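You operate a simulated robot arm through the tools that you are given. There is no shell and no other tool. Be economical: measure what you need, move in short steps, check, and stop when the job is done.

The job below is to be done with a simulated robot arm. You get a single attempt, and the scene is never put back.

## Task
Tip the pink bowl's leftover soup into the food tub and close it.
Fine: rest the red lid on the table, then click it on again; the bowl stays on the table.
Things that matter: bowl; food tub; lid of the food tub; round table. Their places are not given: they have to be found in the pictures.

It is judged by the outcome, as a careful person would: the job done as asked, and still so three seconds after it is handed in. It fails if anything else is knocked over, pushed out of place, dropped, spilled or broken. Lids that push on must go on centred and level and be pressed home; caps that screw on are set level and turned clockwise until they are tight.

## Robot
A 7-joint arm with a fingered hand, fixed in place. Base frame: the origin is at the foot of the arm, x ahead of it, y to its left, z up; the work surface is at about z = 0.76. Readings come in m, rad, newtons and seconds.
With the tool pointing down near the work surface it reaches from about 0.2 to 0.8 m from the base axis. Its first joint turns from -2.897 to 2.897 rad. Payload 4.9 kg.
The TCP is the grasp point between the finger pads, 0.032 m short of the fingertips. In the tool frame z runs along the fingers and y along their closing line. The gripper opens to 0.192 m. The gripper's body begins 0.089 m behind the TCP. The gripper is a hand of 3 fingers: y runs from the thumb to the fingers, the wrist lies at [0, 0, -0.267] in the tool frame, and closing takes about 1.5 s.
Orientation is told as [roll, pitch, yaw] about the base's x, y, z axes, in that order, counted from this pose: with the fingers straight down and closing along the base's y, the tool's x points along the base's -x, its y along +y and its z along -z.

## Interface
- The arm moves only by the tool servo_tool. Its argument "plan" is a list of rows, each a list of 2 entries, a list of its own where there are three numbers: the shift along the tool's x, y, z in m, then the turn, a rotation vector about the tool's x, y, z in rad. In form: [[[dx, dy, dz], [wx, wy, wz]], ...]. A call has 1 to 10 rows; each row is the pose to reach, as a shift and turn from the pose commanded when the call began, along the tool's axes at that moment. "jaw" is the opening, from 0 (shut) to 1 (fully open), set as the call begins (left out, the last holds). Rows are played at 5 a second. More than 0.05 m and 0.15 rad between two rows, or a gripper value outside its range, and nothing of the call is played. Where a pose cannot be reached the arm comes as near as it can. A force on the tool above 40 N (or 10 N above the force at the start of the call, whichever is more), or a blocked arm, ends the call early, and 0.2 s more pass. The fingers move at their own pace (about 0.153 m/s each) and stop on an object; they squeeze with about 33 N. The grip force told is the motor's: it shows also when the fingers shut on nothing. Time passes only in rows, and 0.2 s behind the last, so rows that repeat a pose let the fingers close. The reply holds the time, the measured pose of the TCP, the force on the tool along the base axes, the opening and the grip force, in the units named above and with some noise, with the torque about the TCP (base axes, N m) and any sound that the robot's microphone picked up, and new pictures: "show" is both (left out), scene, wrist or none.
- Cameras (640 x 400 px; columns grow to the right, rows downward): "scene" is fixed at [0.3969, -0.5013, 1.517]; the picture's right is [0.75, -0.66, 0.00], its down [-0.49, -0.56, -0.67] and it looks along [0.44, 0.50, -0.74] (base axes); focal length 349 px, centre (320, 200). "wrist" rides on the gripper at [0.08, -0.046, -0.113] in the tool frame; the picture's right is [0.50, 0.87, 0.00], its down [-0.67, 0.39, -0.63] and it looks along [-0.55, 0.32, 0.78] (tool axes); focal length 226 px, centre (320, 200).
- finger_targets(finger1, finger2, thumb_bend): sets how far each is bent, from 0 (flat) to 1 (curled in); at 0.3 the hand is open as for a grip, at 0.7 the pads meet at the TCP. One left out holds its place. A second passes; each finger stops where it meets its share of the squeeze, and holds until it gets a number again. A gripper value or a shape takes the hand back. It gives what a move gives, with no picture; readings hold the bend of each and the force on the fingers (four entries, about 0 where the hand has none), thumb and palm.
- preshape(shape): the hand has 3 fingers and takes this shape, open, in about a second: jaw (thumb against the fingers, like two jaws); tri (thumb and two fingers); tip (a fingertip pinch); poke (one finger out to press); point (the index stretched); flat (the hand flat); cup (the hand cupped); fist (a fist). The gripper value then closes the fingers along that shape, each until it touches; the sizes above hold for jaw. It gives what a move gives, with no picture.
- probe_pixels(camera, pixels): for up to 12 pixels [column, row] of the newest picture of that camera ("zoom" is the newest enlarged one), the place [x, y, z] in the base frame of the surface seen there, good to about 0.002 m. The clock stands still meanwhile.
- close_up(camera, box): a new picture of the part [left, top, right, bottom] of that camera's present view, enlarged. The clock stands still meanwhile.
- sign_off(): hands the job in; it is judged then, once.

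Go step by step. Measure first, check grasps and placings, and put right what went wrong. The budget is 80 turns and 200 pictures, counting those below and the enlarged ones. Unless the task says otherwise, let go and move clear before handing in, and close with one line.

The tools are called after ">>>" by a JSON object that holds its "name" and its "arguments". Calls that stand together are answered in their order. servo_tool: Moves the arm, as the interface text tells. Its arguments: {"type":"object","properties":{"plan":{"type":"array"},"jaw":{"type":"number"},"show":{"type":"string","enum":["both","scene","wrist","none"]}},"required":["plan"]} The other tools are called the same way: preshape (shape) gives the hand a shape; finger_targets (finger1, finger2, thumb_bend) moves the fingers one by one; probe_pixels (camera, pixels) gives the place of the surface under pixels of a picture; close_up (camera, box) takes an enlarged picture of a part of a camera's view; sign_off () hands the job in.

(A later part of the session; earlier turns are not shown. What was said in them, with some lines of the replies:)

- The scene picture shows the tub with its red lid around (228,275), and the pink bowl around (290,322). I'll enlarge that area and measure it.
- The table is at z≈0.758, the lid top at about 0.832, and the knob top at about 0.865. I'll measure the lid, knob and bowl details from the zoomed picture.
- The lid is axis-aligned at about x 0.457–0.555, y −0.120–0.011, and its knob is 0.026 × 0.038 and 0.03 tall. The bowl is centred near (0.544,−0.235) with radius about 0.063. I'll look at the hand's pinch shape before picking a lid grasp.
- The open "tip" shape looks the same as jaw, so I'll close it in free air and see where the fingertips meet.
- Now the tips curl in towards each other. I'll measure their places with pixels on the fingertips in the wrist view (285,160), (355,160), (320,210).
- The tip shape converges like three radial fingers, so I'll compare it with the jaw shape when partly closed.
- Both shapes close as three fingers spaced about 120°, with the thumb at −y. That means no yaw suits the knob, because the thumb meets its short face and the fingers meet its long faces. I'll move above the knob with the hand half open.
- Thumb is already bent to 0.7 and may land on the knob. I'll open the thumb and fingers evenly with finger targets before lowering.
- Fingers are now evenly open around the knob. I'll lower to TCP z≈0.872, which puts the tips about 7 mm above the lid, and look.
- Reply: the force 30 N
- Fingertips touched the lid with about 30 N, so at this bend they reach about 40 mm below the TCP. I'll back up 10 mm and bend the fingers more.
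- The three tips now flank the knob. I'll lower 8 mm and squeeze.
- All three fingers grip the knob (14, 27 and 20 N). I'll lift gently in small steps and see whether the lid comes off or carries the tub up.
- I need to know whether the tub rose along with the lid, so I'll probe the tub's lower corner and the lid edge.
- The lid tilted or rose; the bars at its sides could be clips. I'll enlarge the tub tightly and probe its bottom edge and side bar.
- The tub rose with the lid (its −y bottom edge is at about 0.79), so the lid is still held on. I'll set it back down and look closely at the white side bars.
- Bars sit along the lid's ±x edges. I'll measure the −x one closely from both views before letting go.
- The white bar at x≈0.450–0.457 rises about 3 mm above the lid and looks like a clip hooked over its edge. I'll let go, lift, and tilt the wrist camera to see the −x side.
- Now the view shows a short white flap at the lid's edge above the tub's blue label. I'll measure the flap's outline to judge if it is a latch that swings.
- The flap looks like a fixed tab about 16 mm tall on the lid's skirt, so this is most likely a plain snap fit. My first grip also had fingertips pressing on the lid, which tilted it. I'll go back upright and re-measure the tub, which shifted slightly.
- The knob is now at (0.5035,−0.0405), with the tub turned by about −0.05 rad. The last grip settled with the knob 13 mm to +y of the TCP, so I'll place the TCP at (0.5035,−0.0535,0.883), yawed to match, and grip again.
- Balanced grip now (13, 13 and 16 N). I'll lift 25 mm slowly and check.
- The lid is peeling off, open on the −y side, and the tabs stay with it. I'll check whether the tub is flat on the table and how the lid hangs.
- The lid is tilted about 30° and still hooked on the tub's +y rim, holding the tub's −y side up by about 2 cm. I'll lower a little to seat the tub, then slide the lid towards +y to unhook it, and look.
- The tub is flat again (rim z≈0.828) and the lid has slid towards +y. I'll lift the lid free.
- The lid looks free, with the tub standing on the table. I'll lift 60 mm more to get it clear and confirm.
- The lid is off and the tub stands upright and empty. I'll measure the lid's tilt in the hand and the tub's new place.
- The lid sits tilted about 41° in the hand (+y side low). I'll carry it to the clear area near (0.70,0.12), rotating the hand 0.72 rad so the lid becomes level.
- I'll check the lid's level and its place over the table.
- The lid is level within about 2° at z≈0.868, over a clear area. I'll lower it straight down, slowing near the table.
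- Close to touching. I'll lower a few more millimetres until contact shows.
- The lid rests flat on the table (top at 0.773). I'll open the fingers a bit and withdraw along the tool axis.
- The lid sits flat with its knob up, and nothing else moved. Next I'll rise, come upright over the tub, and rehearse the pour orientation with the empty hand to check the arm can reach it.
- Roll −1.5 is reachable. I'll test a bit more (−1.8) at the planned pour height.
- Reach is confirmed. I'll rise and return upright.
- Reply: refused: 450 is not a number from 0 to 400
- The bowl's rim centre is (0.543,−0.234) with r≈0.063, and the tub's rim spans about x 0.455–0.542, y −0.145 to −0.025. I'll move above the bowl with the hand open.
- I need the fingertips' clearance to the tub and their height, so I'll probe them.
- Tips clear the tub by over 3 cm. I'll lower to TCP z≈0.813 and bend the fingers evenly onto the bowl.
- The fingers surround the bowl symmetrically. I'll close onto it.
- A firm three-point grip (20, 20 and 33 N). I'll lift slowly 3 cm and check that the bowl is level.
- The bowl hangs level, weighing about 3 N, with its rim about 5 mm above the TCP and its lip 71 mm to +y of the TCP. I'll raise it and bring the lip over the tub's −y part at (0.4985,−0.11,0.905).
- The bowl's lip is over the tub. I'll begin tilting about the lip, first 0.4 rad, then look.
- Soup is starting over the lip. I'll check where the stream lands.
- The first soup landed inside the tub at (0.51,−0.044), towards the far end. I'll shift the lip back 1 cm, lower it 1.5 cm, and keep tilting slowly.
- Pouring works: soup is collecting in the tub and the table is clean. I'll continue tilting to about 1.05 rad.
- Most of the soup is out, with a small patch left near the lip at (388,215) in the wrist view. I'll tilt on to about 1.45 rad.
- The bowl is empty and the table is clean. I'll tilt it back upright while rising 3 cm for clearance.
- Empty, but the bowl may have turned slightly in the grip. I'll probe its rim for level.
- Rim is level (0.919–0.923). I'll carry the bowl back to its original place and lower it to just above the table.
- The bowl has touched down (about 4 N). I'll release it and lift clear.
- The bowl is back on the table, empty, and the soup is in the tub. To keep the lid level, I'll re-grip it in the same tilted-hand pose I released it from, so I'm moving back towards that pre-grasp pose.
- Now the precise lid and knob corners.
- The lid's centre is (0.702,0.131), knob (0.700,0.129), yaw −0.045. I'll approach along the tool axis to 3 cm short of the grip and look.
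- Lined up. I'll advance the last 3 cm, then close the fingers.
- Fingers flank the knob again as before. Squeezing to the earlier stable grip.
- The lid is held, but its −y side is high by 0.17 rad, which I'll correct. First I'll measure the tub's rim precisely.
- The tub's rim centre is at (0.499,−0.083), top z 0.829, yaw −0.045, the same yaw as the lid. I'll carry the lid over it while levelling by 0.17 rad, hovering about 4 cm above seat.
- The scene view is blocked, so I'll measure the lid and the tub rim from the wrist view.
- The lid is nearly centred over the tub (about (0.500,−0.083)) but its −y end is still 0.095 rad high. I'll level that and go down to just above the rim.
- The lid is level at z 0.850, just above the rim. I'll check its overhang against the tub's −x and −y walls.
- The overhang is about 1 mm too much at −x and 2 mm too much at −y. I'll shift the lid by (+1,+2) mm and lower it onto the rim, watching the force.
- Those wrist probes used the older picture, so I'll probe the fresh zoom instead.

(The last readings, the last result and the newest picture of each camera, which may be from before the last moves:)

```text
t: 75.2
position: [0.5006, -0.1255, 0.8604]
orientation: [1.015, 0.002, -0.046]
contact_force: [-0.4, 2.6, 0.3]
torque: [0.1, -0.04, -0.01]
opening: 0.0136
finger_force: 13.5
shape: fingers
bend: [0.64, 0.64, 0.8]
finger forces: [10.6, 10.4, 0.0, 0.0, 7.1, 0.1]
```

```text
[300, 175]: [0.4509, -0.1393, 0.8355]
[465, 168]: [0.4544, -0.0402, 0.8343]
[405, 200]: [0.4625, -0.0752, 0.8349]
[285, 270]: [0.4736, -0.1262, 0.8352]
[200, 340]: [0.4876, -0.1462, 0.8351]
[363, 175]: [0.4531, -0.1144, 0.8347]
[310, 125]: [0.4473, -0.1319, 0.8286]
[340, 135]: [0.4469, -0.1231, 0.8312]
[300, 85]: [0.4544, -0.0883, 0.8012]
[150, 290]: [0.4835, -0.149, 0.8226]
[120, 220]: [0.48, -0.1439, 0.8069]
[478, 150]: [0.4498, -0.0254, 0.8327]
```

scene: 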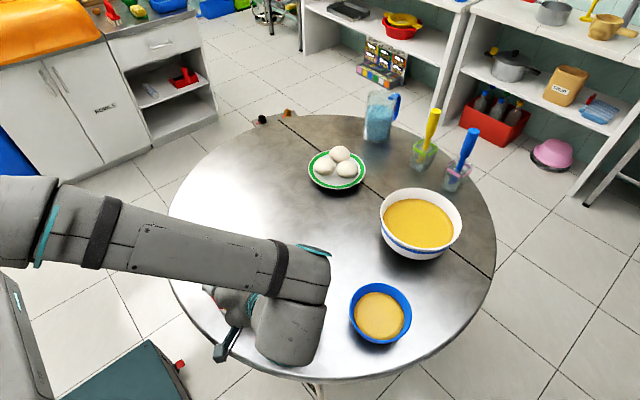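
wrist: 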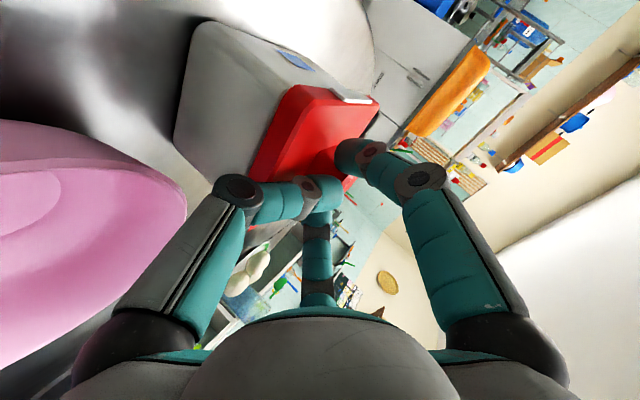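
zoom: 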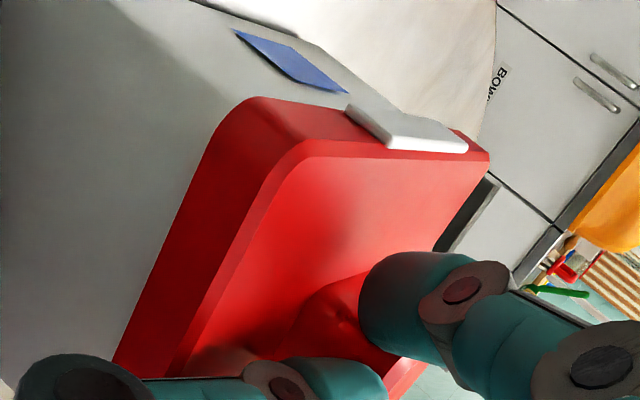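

The lid is level at 0.835 and sits around the rim, about 2 mm short of home. I'll release it and withdraw, then press it home from straight above.

>>> {"name": "finger_targets", "arguments": {"finger1": 0.5, "finger2": 0.5, "thumb_bend": 0.72}}

>>> {"name": "servo_tool", "arguments": {"plan": [[[0, 0.002, -0.015], [0, 0, 0]], [[0, 0.006, -0.035], [0, 0, 0]], [[0, 0.012, -0.07], [0, 0, 0]], [[0, 0.02, -0.11], [0, 0, 0]]], "show": "wrist"}}

>>> {"name": "servo_tool", "arguments": {"plan": [[[0, 0.025, -0.016], [0.12, 0, 0]], [[0, 0.05, -0.031], [0.25, 0, 0]], [[0, 0.076, -0.047], [0.38, 0, 0]], [[0, 0.1, -0.04], [0.51, 0, 0]], [[0, 0.11, -0.02], [0.64, 0, 0]], [[0, 0.12, 0.005], [0.77, 0, 0]], [[0, 0.13, 0.03], [0.9, 0, 0]], [[0, 0.13, 0.05], [1.016, 0, 0]]], "show": "both"}}

```text
t: 76.2
position: [0.5015, -0.1251, 0.8601]
orientation: [1.016, -0.003, -0.047]
contact_force: [-0.5, -3.2, 9.0]
torque: [-0.3, -0.04, 0.01]
opening: 0.0441
finger_force: 4.1
shape: fingers
bend: [0.5, 0.5, 0.73]
finger forces: [0.1, 0.1, 0.1, 0.0, 9.8, 0.0]
```

```text
t: 77.2
position: [0.4964, -0.2076, 0.9338]
orientation: [1.017, 0.003, -0.047]
contact_force: [0.1, 0.9, -0.2]
torque: [0.04, -0.01, -0.04]
opening: 0.0459
finger_force: 0.0
shape: fingers
bend: [0.5, 0.5, 0.72]
finger forces: [0.0, 0.1, 0.0, 0.0, 0.0, 0.1]
```

wrist: 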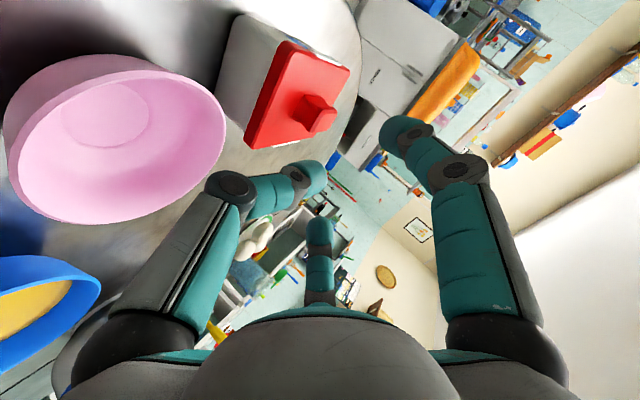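

```text
t: 79.0
position: [0.5, -0.0989, 1.0202]
orientation: [-0.002, -0.001, -0.046]
contact_force: [0.2, 1.3, 0.8]
torque: [0.01, -0.02, -0.03]
opening: 0.0462
finger_force: 0.0
shape: fingers
bend: [0.5, 0.5, 0.72]
finger forces: [0.0, 0.0, 0.0, 0.0, 0.0, 0.0]
```

scene: 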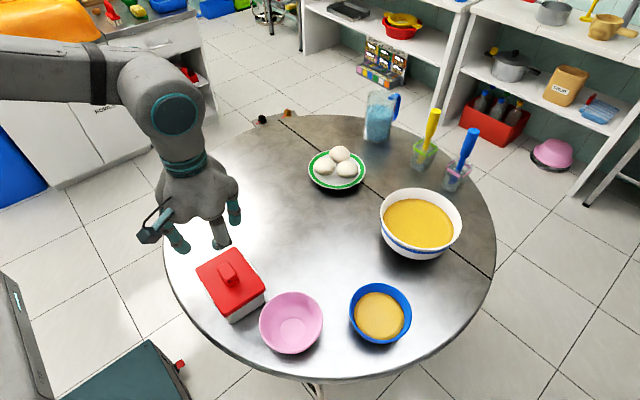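
wrist: 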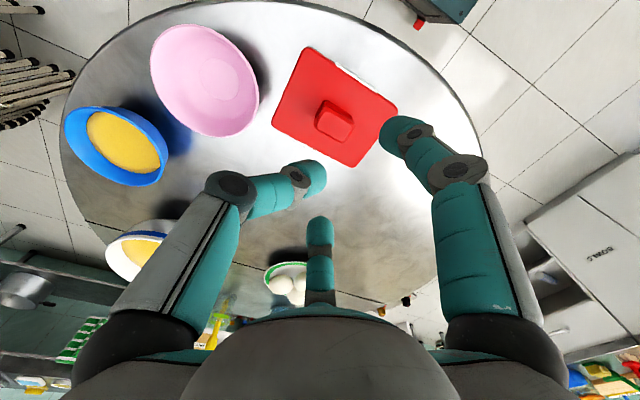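

The lid sits on the tub. I'll check how level it is and get the knob's place, and make a fist for pressing.

>>> {"name": "close_up", "arguments": {"camera": "scene", "box": [185, 235, 281, 330]}}

>>> {"name": "probe_pixels", "arguments": {"camera": "zoom", "pixels": [[110, 140], [255, 75], [390, 225], [245, 320], [180, 200], [330, 180], [190, 130], [290, 260], [205, 120], [240, 155]]}}

>>> {"name": "preshape", "arguments": {"shape": "fist"}}

>>> {"name": "servo_tool", "arguments": {"plan": [[[0, 0, 0], [0, 0, 0]]], "show": "both"}}

>>> {"name": "close_up", "arguments": {"camera": "scene", "box": [130, 130, 290, 330]}}

```text
4.21 times, centred on (233, 282) of scene
```

zoom: 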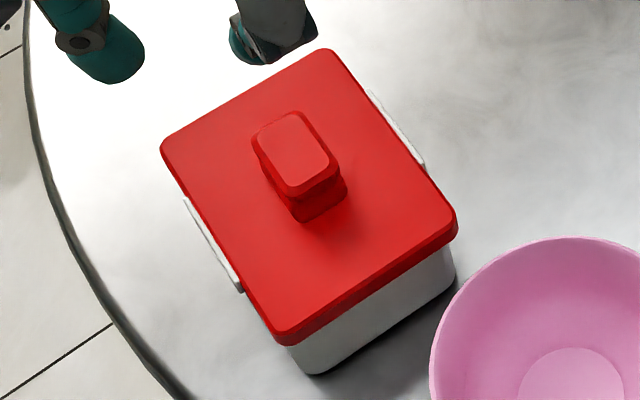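

```text
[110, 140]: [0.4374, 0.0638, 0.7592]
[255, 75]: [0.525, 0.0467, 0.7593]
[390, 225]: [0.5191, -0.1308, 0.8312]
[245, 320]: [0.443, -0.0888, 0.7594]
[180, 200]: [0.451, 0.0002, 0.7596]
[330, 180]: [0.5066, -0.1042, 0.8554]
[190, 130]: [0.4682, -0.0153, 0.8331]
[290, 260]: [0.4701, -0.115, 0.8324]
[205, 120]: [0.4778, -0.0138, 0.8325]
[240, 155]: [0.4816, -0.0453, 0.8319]
```

```text
t: 79.9
position: [0.4993, -0.0988, 1.0186]
orientation: [0.001, 0.001, -0.046]
contact_force: [0.2, 0.5, -0.1]
torque: [0.01, 0.0, -0.01]
opening: 0.0
finger_force: 0.1
shape: fist
bend: [1.0, 1.0, 0.63]
finger forces: [0.0, 0.1, 0.0, 0.1, 0.0, 0.0]
```

```text
t: 80.3
position: [0.4988, -0.1002, 1.019]
orientation: [0.0, 0.0, -0.044]
contact_force: [0.6, 0.2, 0.4]
torque: [0.01, 0.02, 0.05]
opening: 0.0
finger_force: 0.0
shape: fist
bend: [1.0, 1.0, 0.63]
finger forces: [0.1, 0.0, 0.0, 0.1, 0.1, 0.0]
```

scene: 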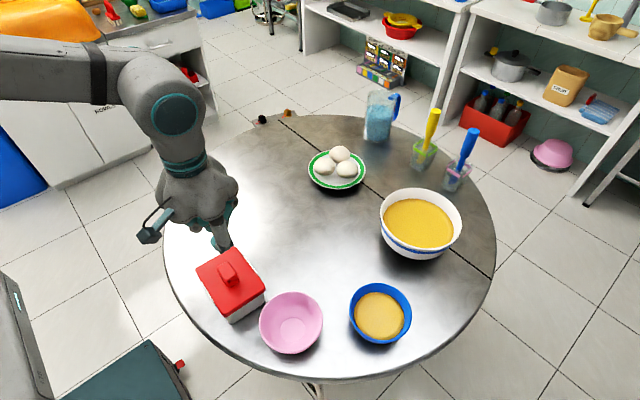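
wrist: 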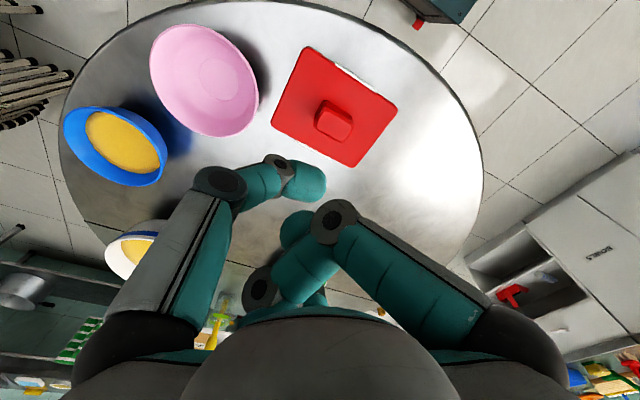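

```text
2.00 times, centred on (210, 230) of scene
```

zoom: 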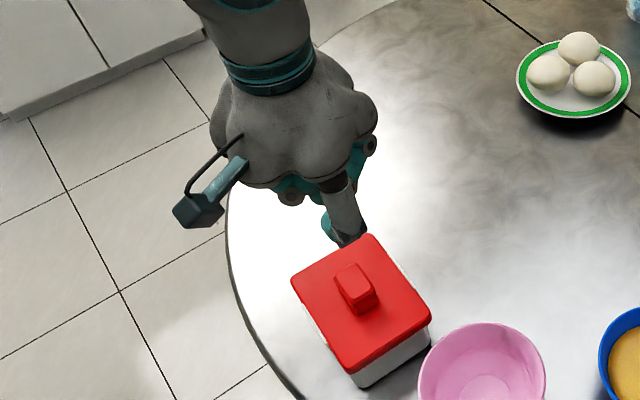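

The lid reads 0.831–0.833, its original height. To be sure, I'll press it evenly with three fingertips spread around the knob (bend 0.5).

>>> {"name": "finger_targets", "arguments": {"finger1": 0.5, "finger2": 0.5, "thumb_bend": 0.5}}

>>> {"name": "servo_tool", "arguments": {"plan": [[[0, 0.0165, 0.035], [0, 0, 0]], [[0, 0.0165, 0.075], [0, 0, 0]], [[0, 0.0165, 0.11], [0, 0, 0]], [[0, 0.0165, 0.13], [0, 0, 0]]], "show": "wrist"}}

>>> {"name": "close_up", "arguments": {"camera": "scene", "box": [170, 200, 290, 330]}}

```text
t: 81.3
position: [0.4995, -0.0994, 1.0188]
orientation: [-0.001, 0.001, -0.044]
contact_force: [-0.1, -0.5, 0.7]
torque: [0.0, 0.01, 0.01]
opening: 0.0837
finger_force: 0.0
shape: fingers
bend: [0.5, 0.5, 0.5]
finger forces: [0.0, 0.1, 0.0, 0.0, 0.0, 0.0]
```

```text
t: 82.3
position: [0.5008, -0.0809, 0.8882]
orientation: [0.002, 0.0, -0.046]
contact_force: [0.3, 0.0, -0.3]
torque: [-0.02, 0.04, 0.03]
opening: 0.0842
finger_force: 0.0
shape: fingers
bend: [0.5, 0.5, 0.5]
finger forces: [0.1, 0.0, 0.0, 0.1, 0.0, 0.1]
```

wrist: 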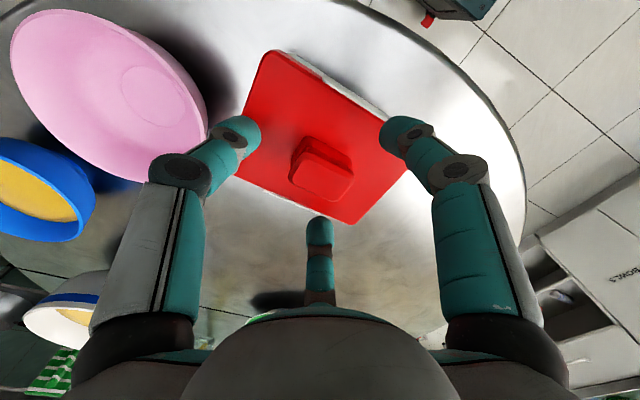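

```text
3.08 times, centred on (230, 265) of scene
```

zoom: 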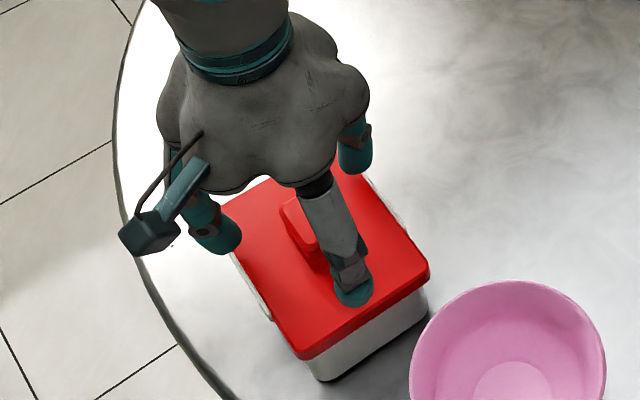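

Fingers 1 and 2 are near the lid's ±x edges, so I'll bring them in a little (0.56) and press down.

>>> {"name": "finger_targets", "arguments": {"finger1": 0.56, "finger2": 0.56, "thumb_bend": 0.54}}

>>> {"name": "servo_tool", "arguments": {"plan": [[[0, 0, 0.008], [0, 0, 0]], [[0, 0, 0.012], [0, 0, 0]], [[0, 0, 0.015], [0, 0, 0]], [[0, 0, 0.018], [0, 0, 0]], [[0, 0, 0.021], [0, 0, 0]], [[0, 0, 0.024], [0, 0, 0]], [[0, 0, 0.027], [0, 0, 0]]], "show": "none"}}

>>> {"name": "close_up", "arguments": {"camera": "scene", "box": [170, 200, 290, 330]}}

>>> {"name": "close_up", "arguments": {"camera": "wrist", "box": [180, 30, 460, 250]}}

```text
t: 83.3
position: [0.5009, -0.0806, 0.8895]
orientation: [0.001, 0.0, -0.045]
contact_force: [-0.5, 0.1, 0.8]
torque: [0.01, 0.02, 0.0]
opening: 0.0637
finger_force: 0.1
shape: fingers
bend: [0.56, 0.56, 0.54]
finger forces: [0.0, 0.0, 0.0, 0.0, 0.0, 0.0]
```

```text
t: 84.3
position: [0.5047, -0.0815, 0.8758]
orientation: [0.0, -0.009, -0.044]
contact_force: [-1.4, -0.1, 6.8]
torque: [0.2, 0.4, 0.07]
opening: 0.0643
finger_force: 3.9
shape: fingers
bend: [0.55, 0.56, 0.54]
finger forces: [7.0, 0.0, 0.0, 0.0, 0.0, 0.0]
stopped in row 5: the force on the tool passed its limit at 45 N (the readings are from after the stop); the commanded pose is now the measured one
```

```text
3.08 times, centred on (230, 265) of scene
```

zoom: 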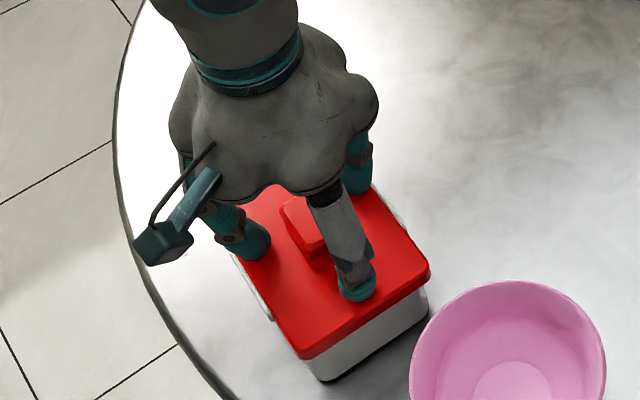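

```text
1.82 times, centred on (320, 140) of wrist
```

zoom: 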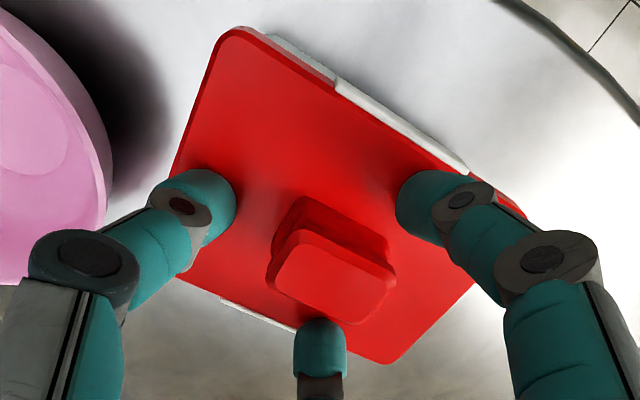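

The press reached 45 N, mostly through finger 1 on the −x side. I'll repeat with finger 2 and the thumb reaching lower so the +x and −y sides get pressed too.

>>> {"name": "servo_tool", "arguments": {"plan": [[[0.004, 0, -0.012], [0, 0, 0]]], "show": "none"}}

>>> {"name": "finger_targets", "arguments": {"finger1": 0.61, "finger2": 0.55, "thumb_bend": 0.54}}

>>> {"name": "servo_tool", "arguments": {"plan": [[[0, 0, 0.006], [0, 0, 0]], [[0, 0, 0.009], [0, 0, 0]], [[0, 0, 0.012], [0, 0, 0]], [[0, 0, 0.015], [0, 0, 0]], [[0, 0, 0.018], [0, 0, 0]], [[0, 0, 0.021], [0, 0, 0]], [[0, 0, 0.024], [0, 0, 0]]], "show": "none"}}

>>> {"name": "servo_tool", "arguments": {"plan": [[[0, 0, -0.02], [0, 0, 0]], [[0, 0, -0.05], [0, 0, 0]], [[0.03, 0.03, -0.09], [0, 0, 0]], [[0.06, 0.06, -0.13], [0, 0, 0]], [[0.08, 0.09, -0.17], [0, 0, 0]]], "show": "scene"}}

>>> {"name": "close_up", "arguments": {"camera": "scene", "box": [185, 235, 281, 330]}}

>>> {"name": "probe_pixels", "arguments": {"camera": "zoom", "pixels": [[170, 148], [326, 58], [445, 222], [283, 325], [230, 200], [380, 180], [340, 270], [230, 110], [295, 130], [315, 165]]}}

```text
t: 84.7
position: [0.4996, -0.0831, 0.8854]
orientation: [-0.003, -0.007, -0.046]
contact_force: [-0.4, -0.1, -0.2]
torque: [-0.01, -0.04, -0.02]
opening: 0.0634
finger_force: 0.1
shape: fingers
bend: [0.56, 0.56, 0.54]
finger forces: [0.0, 0.1, 0.0, 0.0, 0.0, 0.1]
```

```text
t: 85.7
position: [0.5, -0.0831, 0.8856]
orientation: [0.0, -0.008, -0.044]
contact_force: [-0.3, 0.2, 0.9]
torque: [-0.04, -0.01, 0.02]
opening: 0.0533
finger_force: 0.0
shape: fingers
bend: [0.61, 0.55, 0.54]
finger forces: [0.1, 0.0, 0.0, 0.0, 0.0, 0.0]
```

```text
t: 87.0
position: [0.5049, -0.0823, 0.8754]
orientation: [-0.005, -0.019, -0.044]
contact_force: [-0.9, 1.0, 7.1]
torque: [-0.33, 0.11, -0.05]
opening: 0.0524
finger_force: 3.8
shape: fingers
bend: [0.61, 0.55, 0.54]
finger forces: [0.2, 0.0, 0.0, 0.1, 6.8, 0.0]
stopped in row 6: the force on the tool passed its limit at 44 N (the readings are from after the stop); the commanded pose is now the measured one
```

```text
refused: row 3 steps farther than a row can; nothing moved
```

```text
4.21 times, centred on (233, 282) of scene
```

zoom: 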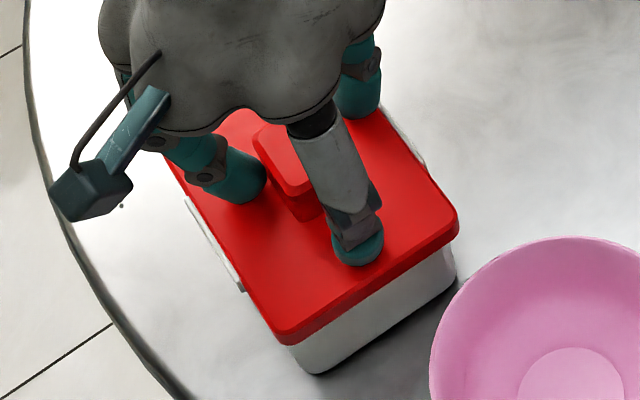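

```text
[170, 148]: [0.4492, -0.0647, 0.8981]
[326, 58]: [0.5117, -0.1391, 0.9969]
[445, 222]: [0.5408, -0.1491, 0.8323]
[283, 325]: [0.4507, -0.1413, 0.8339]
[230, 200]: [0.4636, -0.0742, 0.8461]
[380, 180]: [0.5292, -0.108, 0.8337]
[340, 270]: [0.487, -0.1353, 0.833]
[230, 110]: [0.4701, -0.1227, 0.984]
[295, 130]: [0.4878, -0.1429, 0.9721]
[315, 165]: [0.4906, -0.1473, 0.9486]
```

Its −y and +x sides read 0.833, home. I'll press once more, this time with both fingers on the +y half, then withdraw and measure.

>>> {"name": "servo_tool", "arguments": {"plan": [[[0.004, 0.001, -0.012], [0, 0, 0]]], "show": "none"}}

>>> {"name": "finger_targets", "arguments": {"finger1": 0.57, "finger2": 0.54, "thumb_bend": 0.6}}

>>> {"name": "servo_tool", "arguments": {"plan": [[[0, 0, 0.006], [0, 0, 0]], [[0, 0, 0.009], [0, 0, 0]], [[0, 0, 0.012], [0, 0, 0]], [[0, 0, 0.015], [0, 0, 0]], [[0, 0, 0.018], [0, 0, 0]], [[0, 0, 0.021], [0, 0, 0]], [[0, 0, 0.024], [0, 0, 0]]], "show": "none"}}

>>> {"name": "servo_tool", "arguments": {"plan": [[[0, 0, -0.02], [0, 0, 0]], [[0, 0, -0.05], [0, 0, 0]], [[0.01, 0.01, -0.09], [0, 0, 0]], [[0.03, 0.03, -0.125], [0, 0, 0]], [[0.05, 0.06, -0.155], [0, 0, 0]], [[0.06, 0.09, -0.185], [0, 0, 0]], [[0.07, 0.12, -0.21], [0, 0, 0]]], "show": "both"}}

>>> {"name": "close_up", "arguments": {"camera": "scene", "box": [185, 235, 281, 330]}}

>>> {"name": "probe_pixels", "arguments": {"camera": "zoom", "pixels": [[170, 148], [326, 58], [445, 222], [283, 325], [230, 200], [380, 180], [340, 270], [230, 110], [295, 130], [315, 165]]}}

```text
t: 87.4
position: [0.5003, -0.0811, 0.8875]
orientation: [-0.004, -0.017, -0.044]
contact_force: [-1.1, -0.6, -0.3]
torque: [-0.01, 0.02, -0.02]
opening: 0.0532
finger_force: 0.1
shape: fingers
bend: [0.61, 0.55, 0.54]
finger forces: [0.1, 0.1, 0.0, 0.0, 0.0, 0.1]
```

```text
t: 88.4
position: [0.5004, -0.0826, 0.8875]
orientation: [-0.004, -0.018, -0.044]
contact_force: [0.3, -0.6, 0.7]
torque: [0.01, -0.01, -0.03]
opening: 0.0503
finger_force: 0.0
shape: fingers
bend: [0.56, 0.54, 0.6]
finger forces: [0.0, 0.0, 0.0, 0.0, 0.0, 0.1]
```

```text
t: 89.5
position: [0.5049, -0.0812, 0.8784]
orientation: [-0.002, -0.028, -0.044]
contact_force: [-2.8, 0.1, 11.8]
torque: [0.28, 0.57, 0.05]
opening: 0.052
finger_force: 5.0
shape: fingers
bend: [0.55, 0.54, 0.6]
finger forces: [11.6, 0.0, 0.0, 0.0, 0.0, 0.0]
stopped in row 5: the force on the tool passed its limit at 46 N (the readings are from after the stop); the commanded pose is now the measured one
```

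```text
t: 91.1
position: [0.4339, 0.0427, 1.0839]
orientation: [-0.004, -0.026, -0.045]
contact_force: [-0.2, 0.3, 0.5]
torque: [-0.01, -0.01, -0.01]
opening: 0.0507
finger_force: 0.1
shape: fingers
bend: [0.56, 0.54, 0.6]
finger forces: [0.1, 0.0, 0.0, 0.1, 0.0, 0.0]
```

scene: 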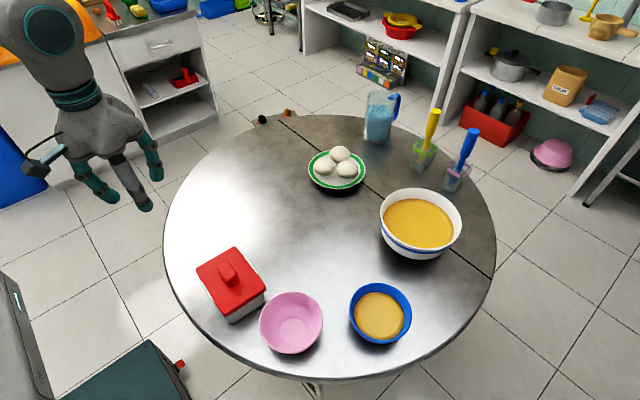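
wrist: 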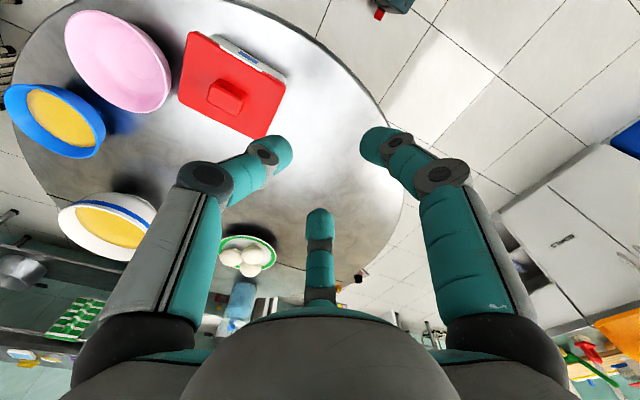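

```text
4.21 times, centred on (233, 282) of scene
```

zoom: 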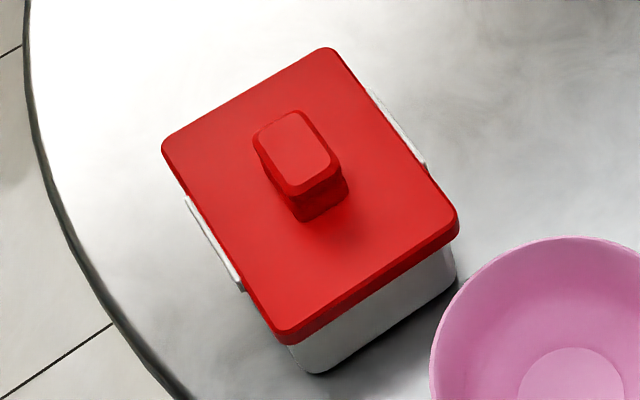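

```text
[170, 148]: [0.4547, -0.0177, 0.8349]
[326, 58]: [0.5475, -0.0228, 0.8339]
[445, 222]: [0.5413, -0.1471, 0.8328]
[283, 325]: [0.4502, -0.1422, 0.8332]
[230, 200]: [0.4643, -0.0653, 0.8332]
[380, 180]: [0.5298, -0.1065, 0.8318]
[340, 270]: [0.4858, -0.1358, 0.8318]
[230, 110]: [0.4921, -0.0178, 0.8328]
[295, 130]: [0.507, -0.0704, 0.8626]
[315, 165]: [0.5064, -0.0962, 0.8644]
```

The lid is level at 0.832–0.835 all over, like the original, and the table is clean. As no click was reported, I'll do one more central press on the knob top with the fingertips bunched, which loads all sides evenly.

>>> {"name": "finger_targets", "arguments": {"finger1": 0.76, "finger2": 0.76, "thumb_bend": 0.76}}

>>> {"name": "servo_tool", "arguments": {"plan": [[[-0.02, -0.03, 0.01], [0, 0.026, 0]], [[-0.04, -0.065, 0.03], [0, 0.026, 0]], [[-0.06, -0.1, 0.05], [0, 0.026, 0]], [[-0.0706, -0.122, 0.085], [0, 0.026, 0]], [[-0.0706, -0.122, 0.125], [0, 0.026, 0]], [[-0.0706, -0.122, 0.16], [0, 0.026, 0]]], "show": "wrist"}}

>>> {"name": "close_up", "arguments": {"camera": "scene", "box": [170, 200, 290, 330]}}

>>> {"name": "close_up", "arguments": {"camera": "wrist", "box": [180, 30, 460, 250]}}

```text
t: 92.1
position: [0.4337, 0.0421, 1.0843]
orientation: [-0.005, -0.027, -0.043]
contact_force: [-0.3, -0.3, -0.2]
torque: [-0.02, 0.02, 0.0]
opening: 0.0001
finger_force: 0.0
shape: fingers
bend: [0.73, 0.72, 0.75]
finger forces: [0.1, 0.0, 0.1, 0.1, 0.0, 0.0]
```

```text
t: 93.5
position: [0.5028, -0.0833, 0.9256]
orientation: [-0.003, 0.001, -0.042]
contact_force: [-0.2, -1.0, -0.3]
torque: [0.02, 0.02, 0.05]
opening: 0.0001
finger_force: 0.0
shape: fingers
bend: [0.73, 0.72, 0.75]
finger forces: [0.0, 0.0, 0.0, 0.0, 0.0, 0.0]
```

wrist: 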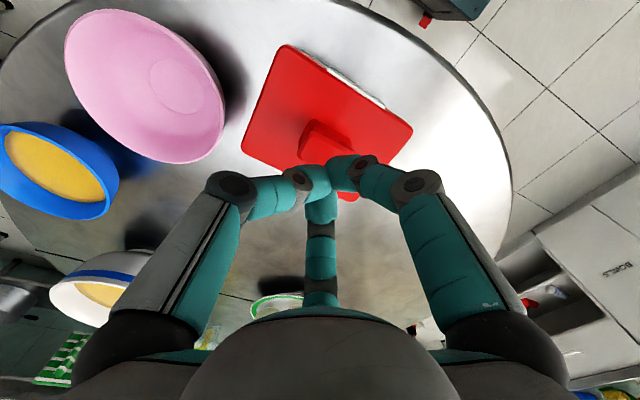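

```text
3.08 times, centred on (230, 265) of scene
```

zoom: 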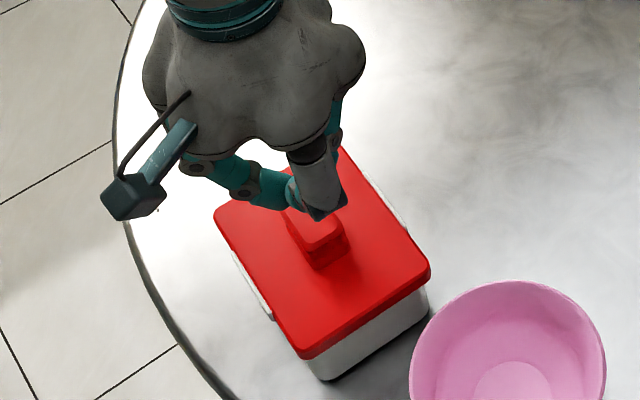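

```text
1.82 times, centred on (320, 140) of wrist
```

zoom: 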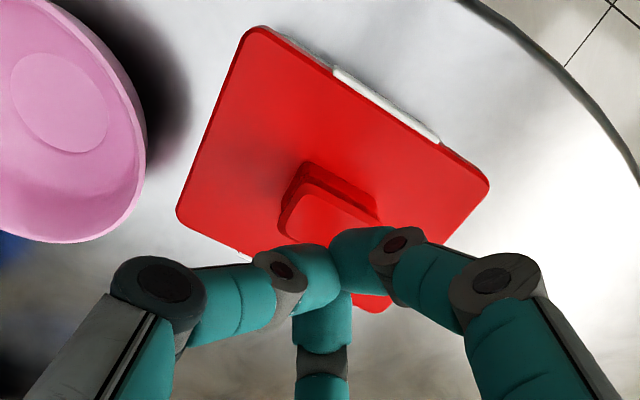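

The bunched fingertips are above the knob. Pressing down slowly.

>>> {"name": "servo_tool", "arguments": {"plan": [[[0.003, 0, 0.02], [0, 0, 0]], [[0.003, 0, 0.028], [0, 0, 0]], [[0.003, 0, 0.032], [0, 0, 0]], [[0.003, 0, 0.035], [0, 0, 0]], [[0.003, 0, 0.038], [0, 0, 0]], [[0.003, 0, 0.041], [0, 0, 0]], [[0.003, 0, 0.044], [0, 0, 0]], [[0.003, 0, 0.047], [0, 0, 0]], [[0.003, 0, 0.05], [0, 0, 0]]], "show": "wrist"}}

>>> {"name": "close_up", "arguments": {"camera": "scene", "box": [170, 200, 290, 330]}}

```text
t: 94.7
position: [0.5045, -0.0826, 0.8944]
orientation: [-0.004, -0.011, -0.041]
contact_force: [-1.2, -0.5, 11.0]
torque: [0.04, 0.05, 0.0]
opening: 0.0002
finger_force: 0.1
shape: fingers
bend: [0.74, 0.73, 0.76]
finger forces: [0.0, 0.0, 0.0, 0.0, 0.0, 0.0]
stopped in row 5: the force on the tool passed its limit at 44 N (the readings are from after the stop); the commanded pose is now the measured one
```

wrist: 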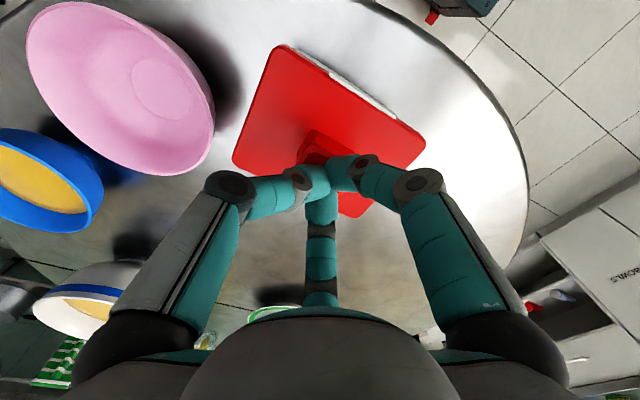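

```text
3.08 times, centred on (230, 265) of scene
```

zoom: 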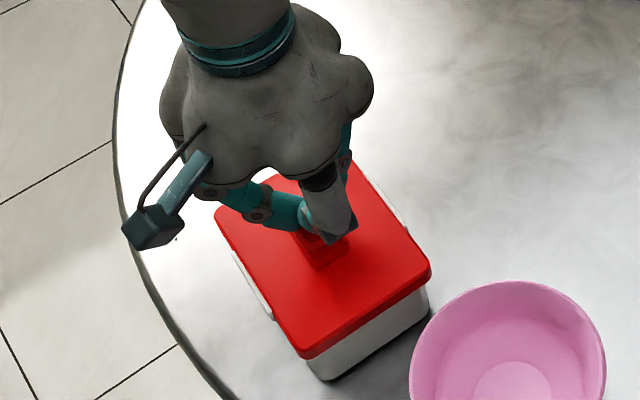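

Central press reached 44 N with almost no torque. I'll withdraw well clear and do the last check.

>>> {"name": "servo_tool", "arguments": {"plan": [[[0, 0, -0.03], [0, 0, 0]], [[0, 0, -0.075], [0, 0, 0]], [[0.01, 0.02, -0.115], [0, 0, 0]], [[0.03, 0.045, -0.145], [0, 0, 0]], [[0.05, 0.075, -0.17], [0, 0, 0]], [[0.06, 0.11, -0.19], [0, 0, 0]], [[0.07, 0.14, -0.21], [0, 0, 0]]], "show": "both"}}

>>> {"name": "close_up", "arguments": {"camera": "scene", "box": [185, 235, 281, 330]}}

>>> {"name": "probe_pixels", "arguments": {"camera": "zoom", "pixels": [[170, 148], [326, 58], [445, 222], [283, 325], [230, 200], [380, 180], [340, 270], [230, 110], [295, 130], [315, 165], [370, 295], [365, 315]]}}

```text
t: 96.3
position: [0.4388, 0.0593, 1.102]
orientation: [-0.005, -0.009, -0.044]
contact_force: [0.1, -0.1, 0.5]
torque: [-0.02, -0.01, 0.0]
opening: 0.0
finger_force: 0.1
shape: fingers
bend: [0.73, 0.73, 0.76]
finger forces: [0.0, 0.1, 0.1, 0.1, 0.1, 0.1]
```

scene: 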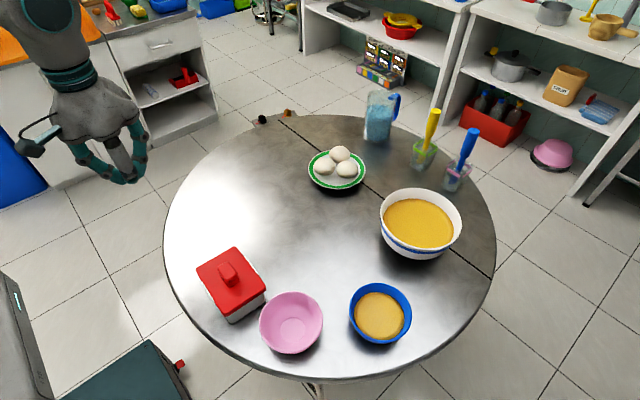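
wrist: 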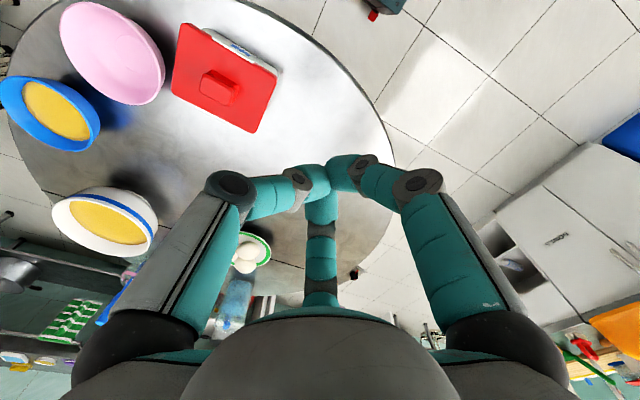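

```text
4.21 times, centred on (233, 282) of scene
```

zoom: 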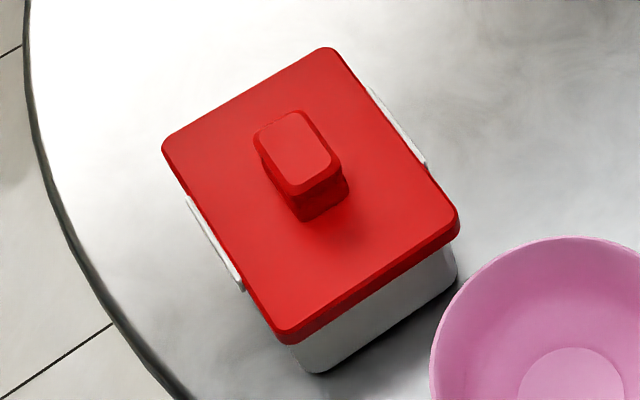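

```text
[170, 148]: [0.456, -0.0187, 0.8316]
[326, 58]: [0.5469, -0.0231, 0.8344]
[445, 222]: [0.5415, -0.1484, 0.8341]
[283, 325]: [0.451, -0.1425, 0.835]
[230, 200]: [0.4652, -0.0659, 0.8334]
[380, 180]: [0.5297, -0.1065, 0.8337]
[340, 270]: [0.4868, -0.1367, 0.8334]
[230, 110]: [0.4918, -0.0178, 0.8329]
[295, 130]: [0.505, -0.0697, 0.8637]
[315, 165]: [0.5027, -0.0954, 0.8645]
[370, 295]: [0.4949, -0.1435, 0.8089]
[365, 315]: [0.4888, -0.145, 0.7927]
```

The lid is level at z≈0.833 all round, the same height as when it was first closed. The empty bowl stands on the table, the surface shows no soup, and the hand is clear, so I'm handing in.

>>> {"name": "sign_off", "arguments": {}}

```text
The job is handed in.
```

The soup is in the food tub with the red lid pressed back on level, and the empty pink bowl is on the table. I never heard a click, so I judged the lid home from its height (about 0.833 m, the same as at the start) after pressing it with about 45 N.
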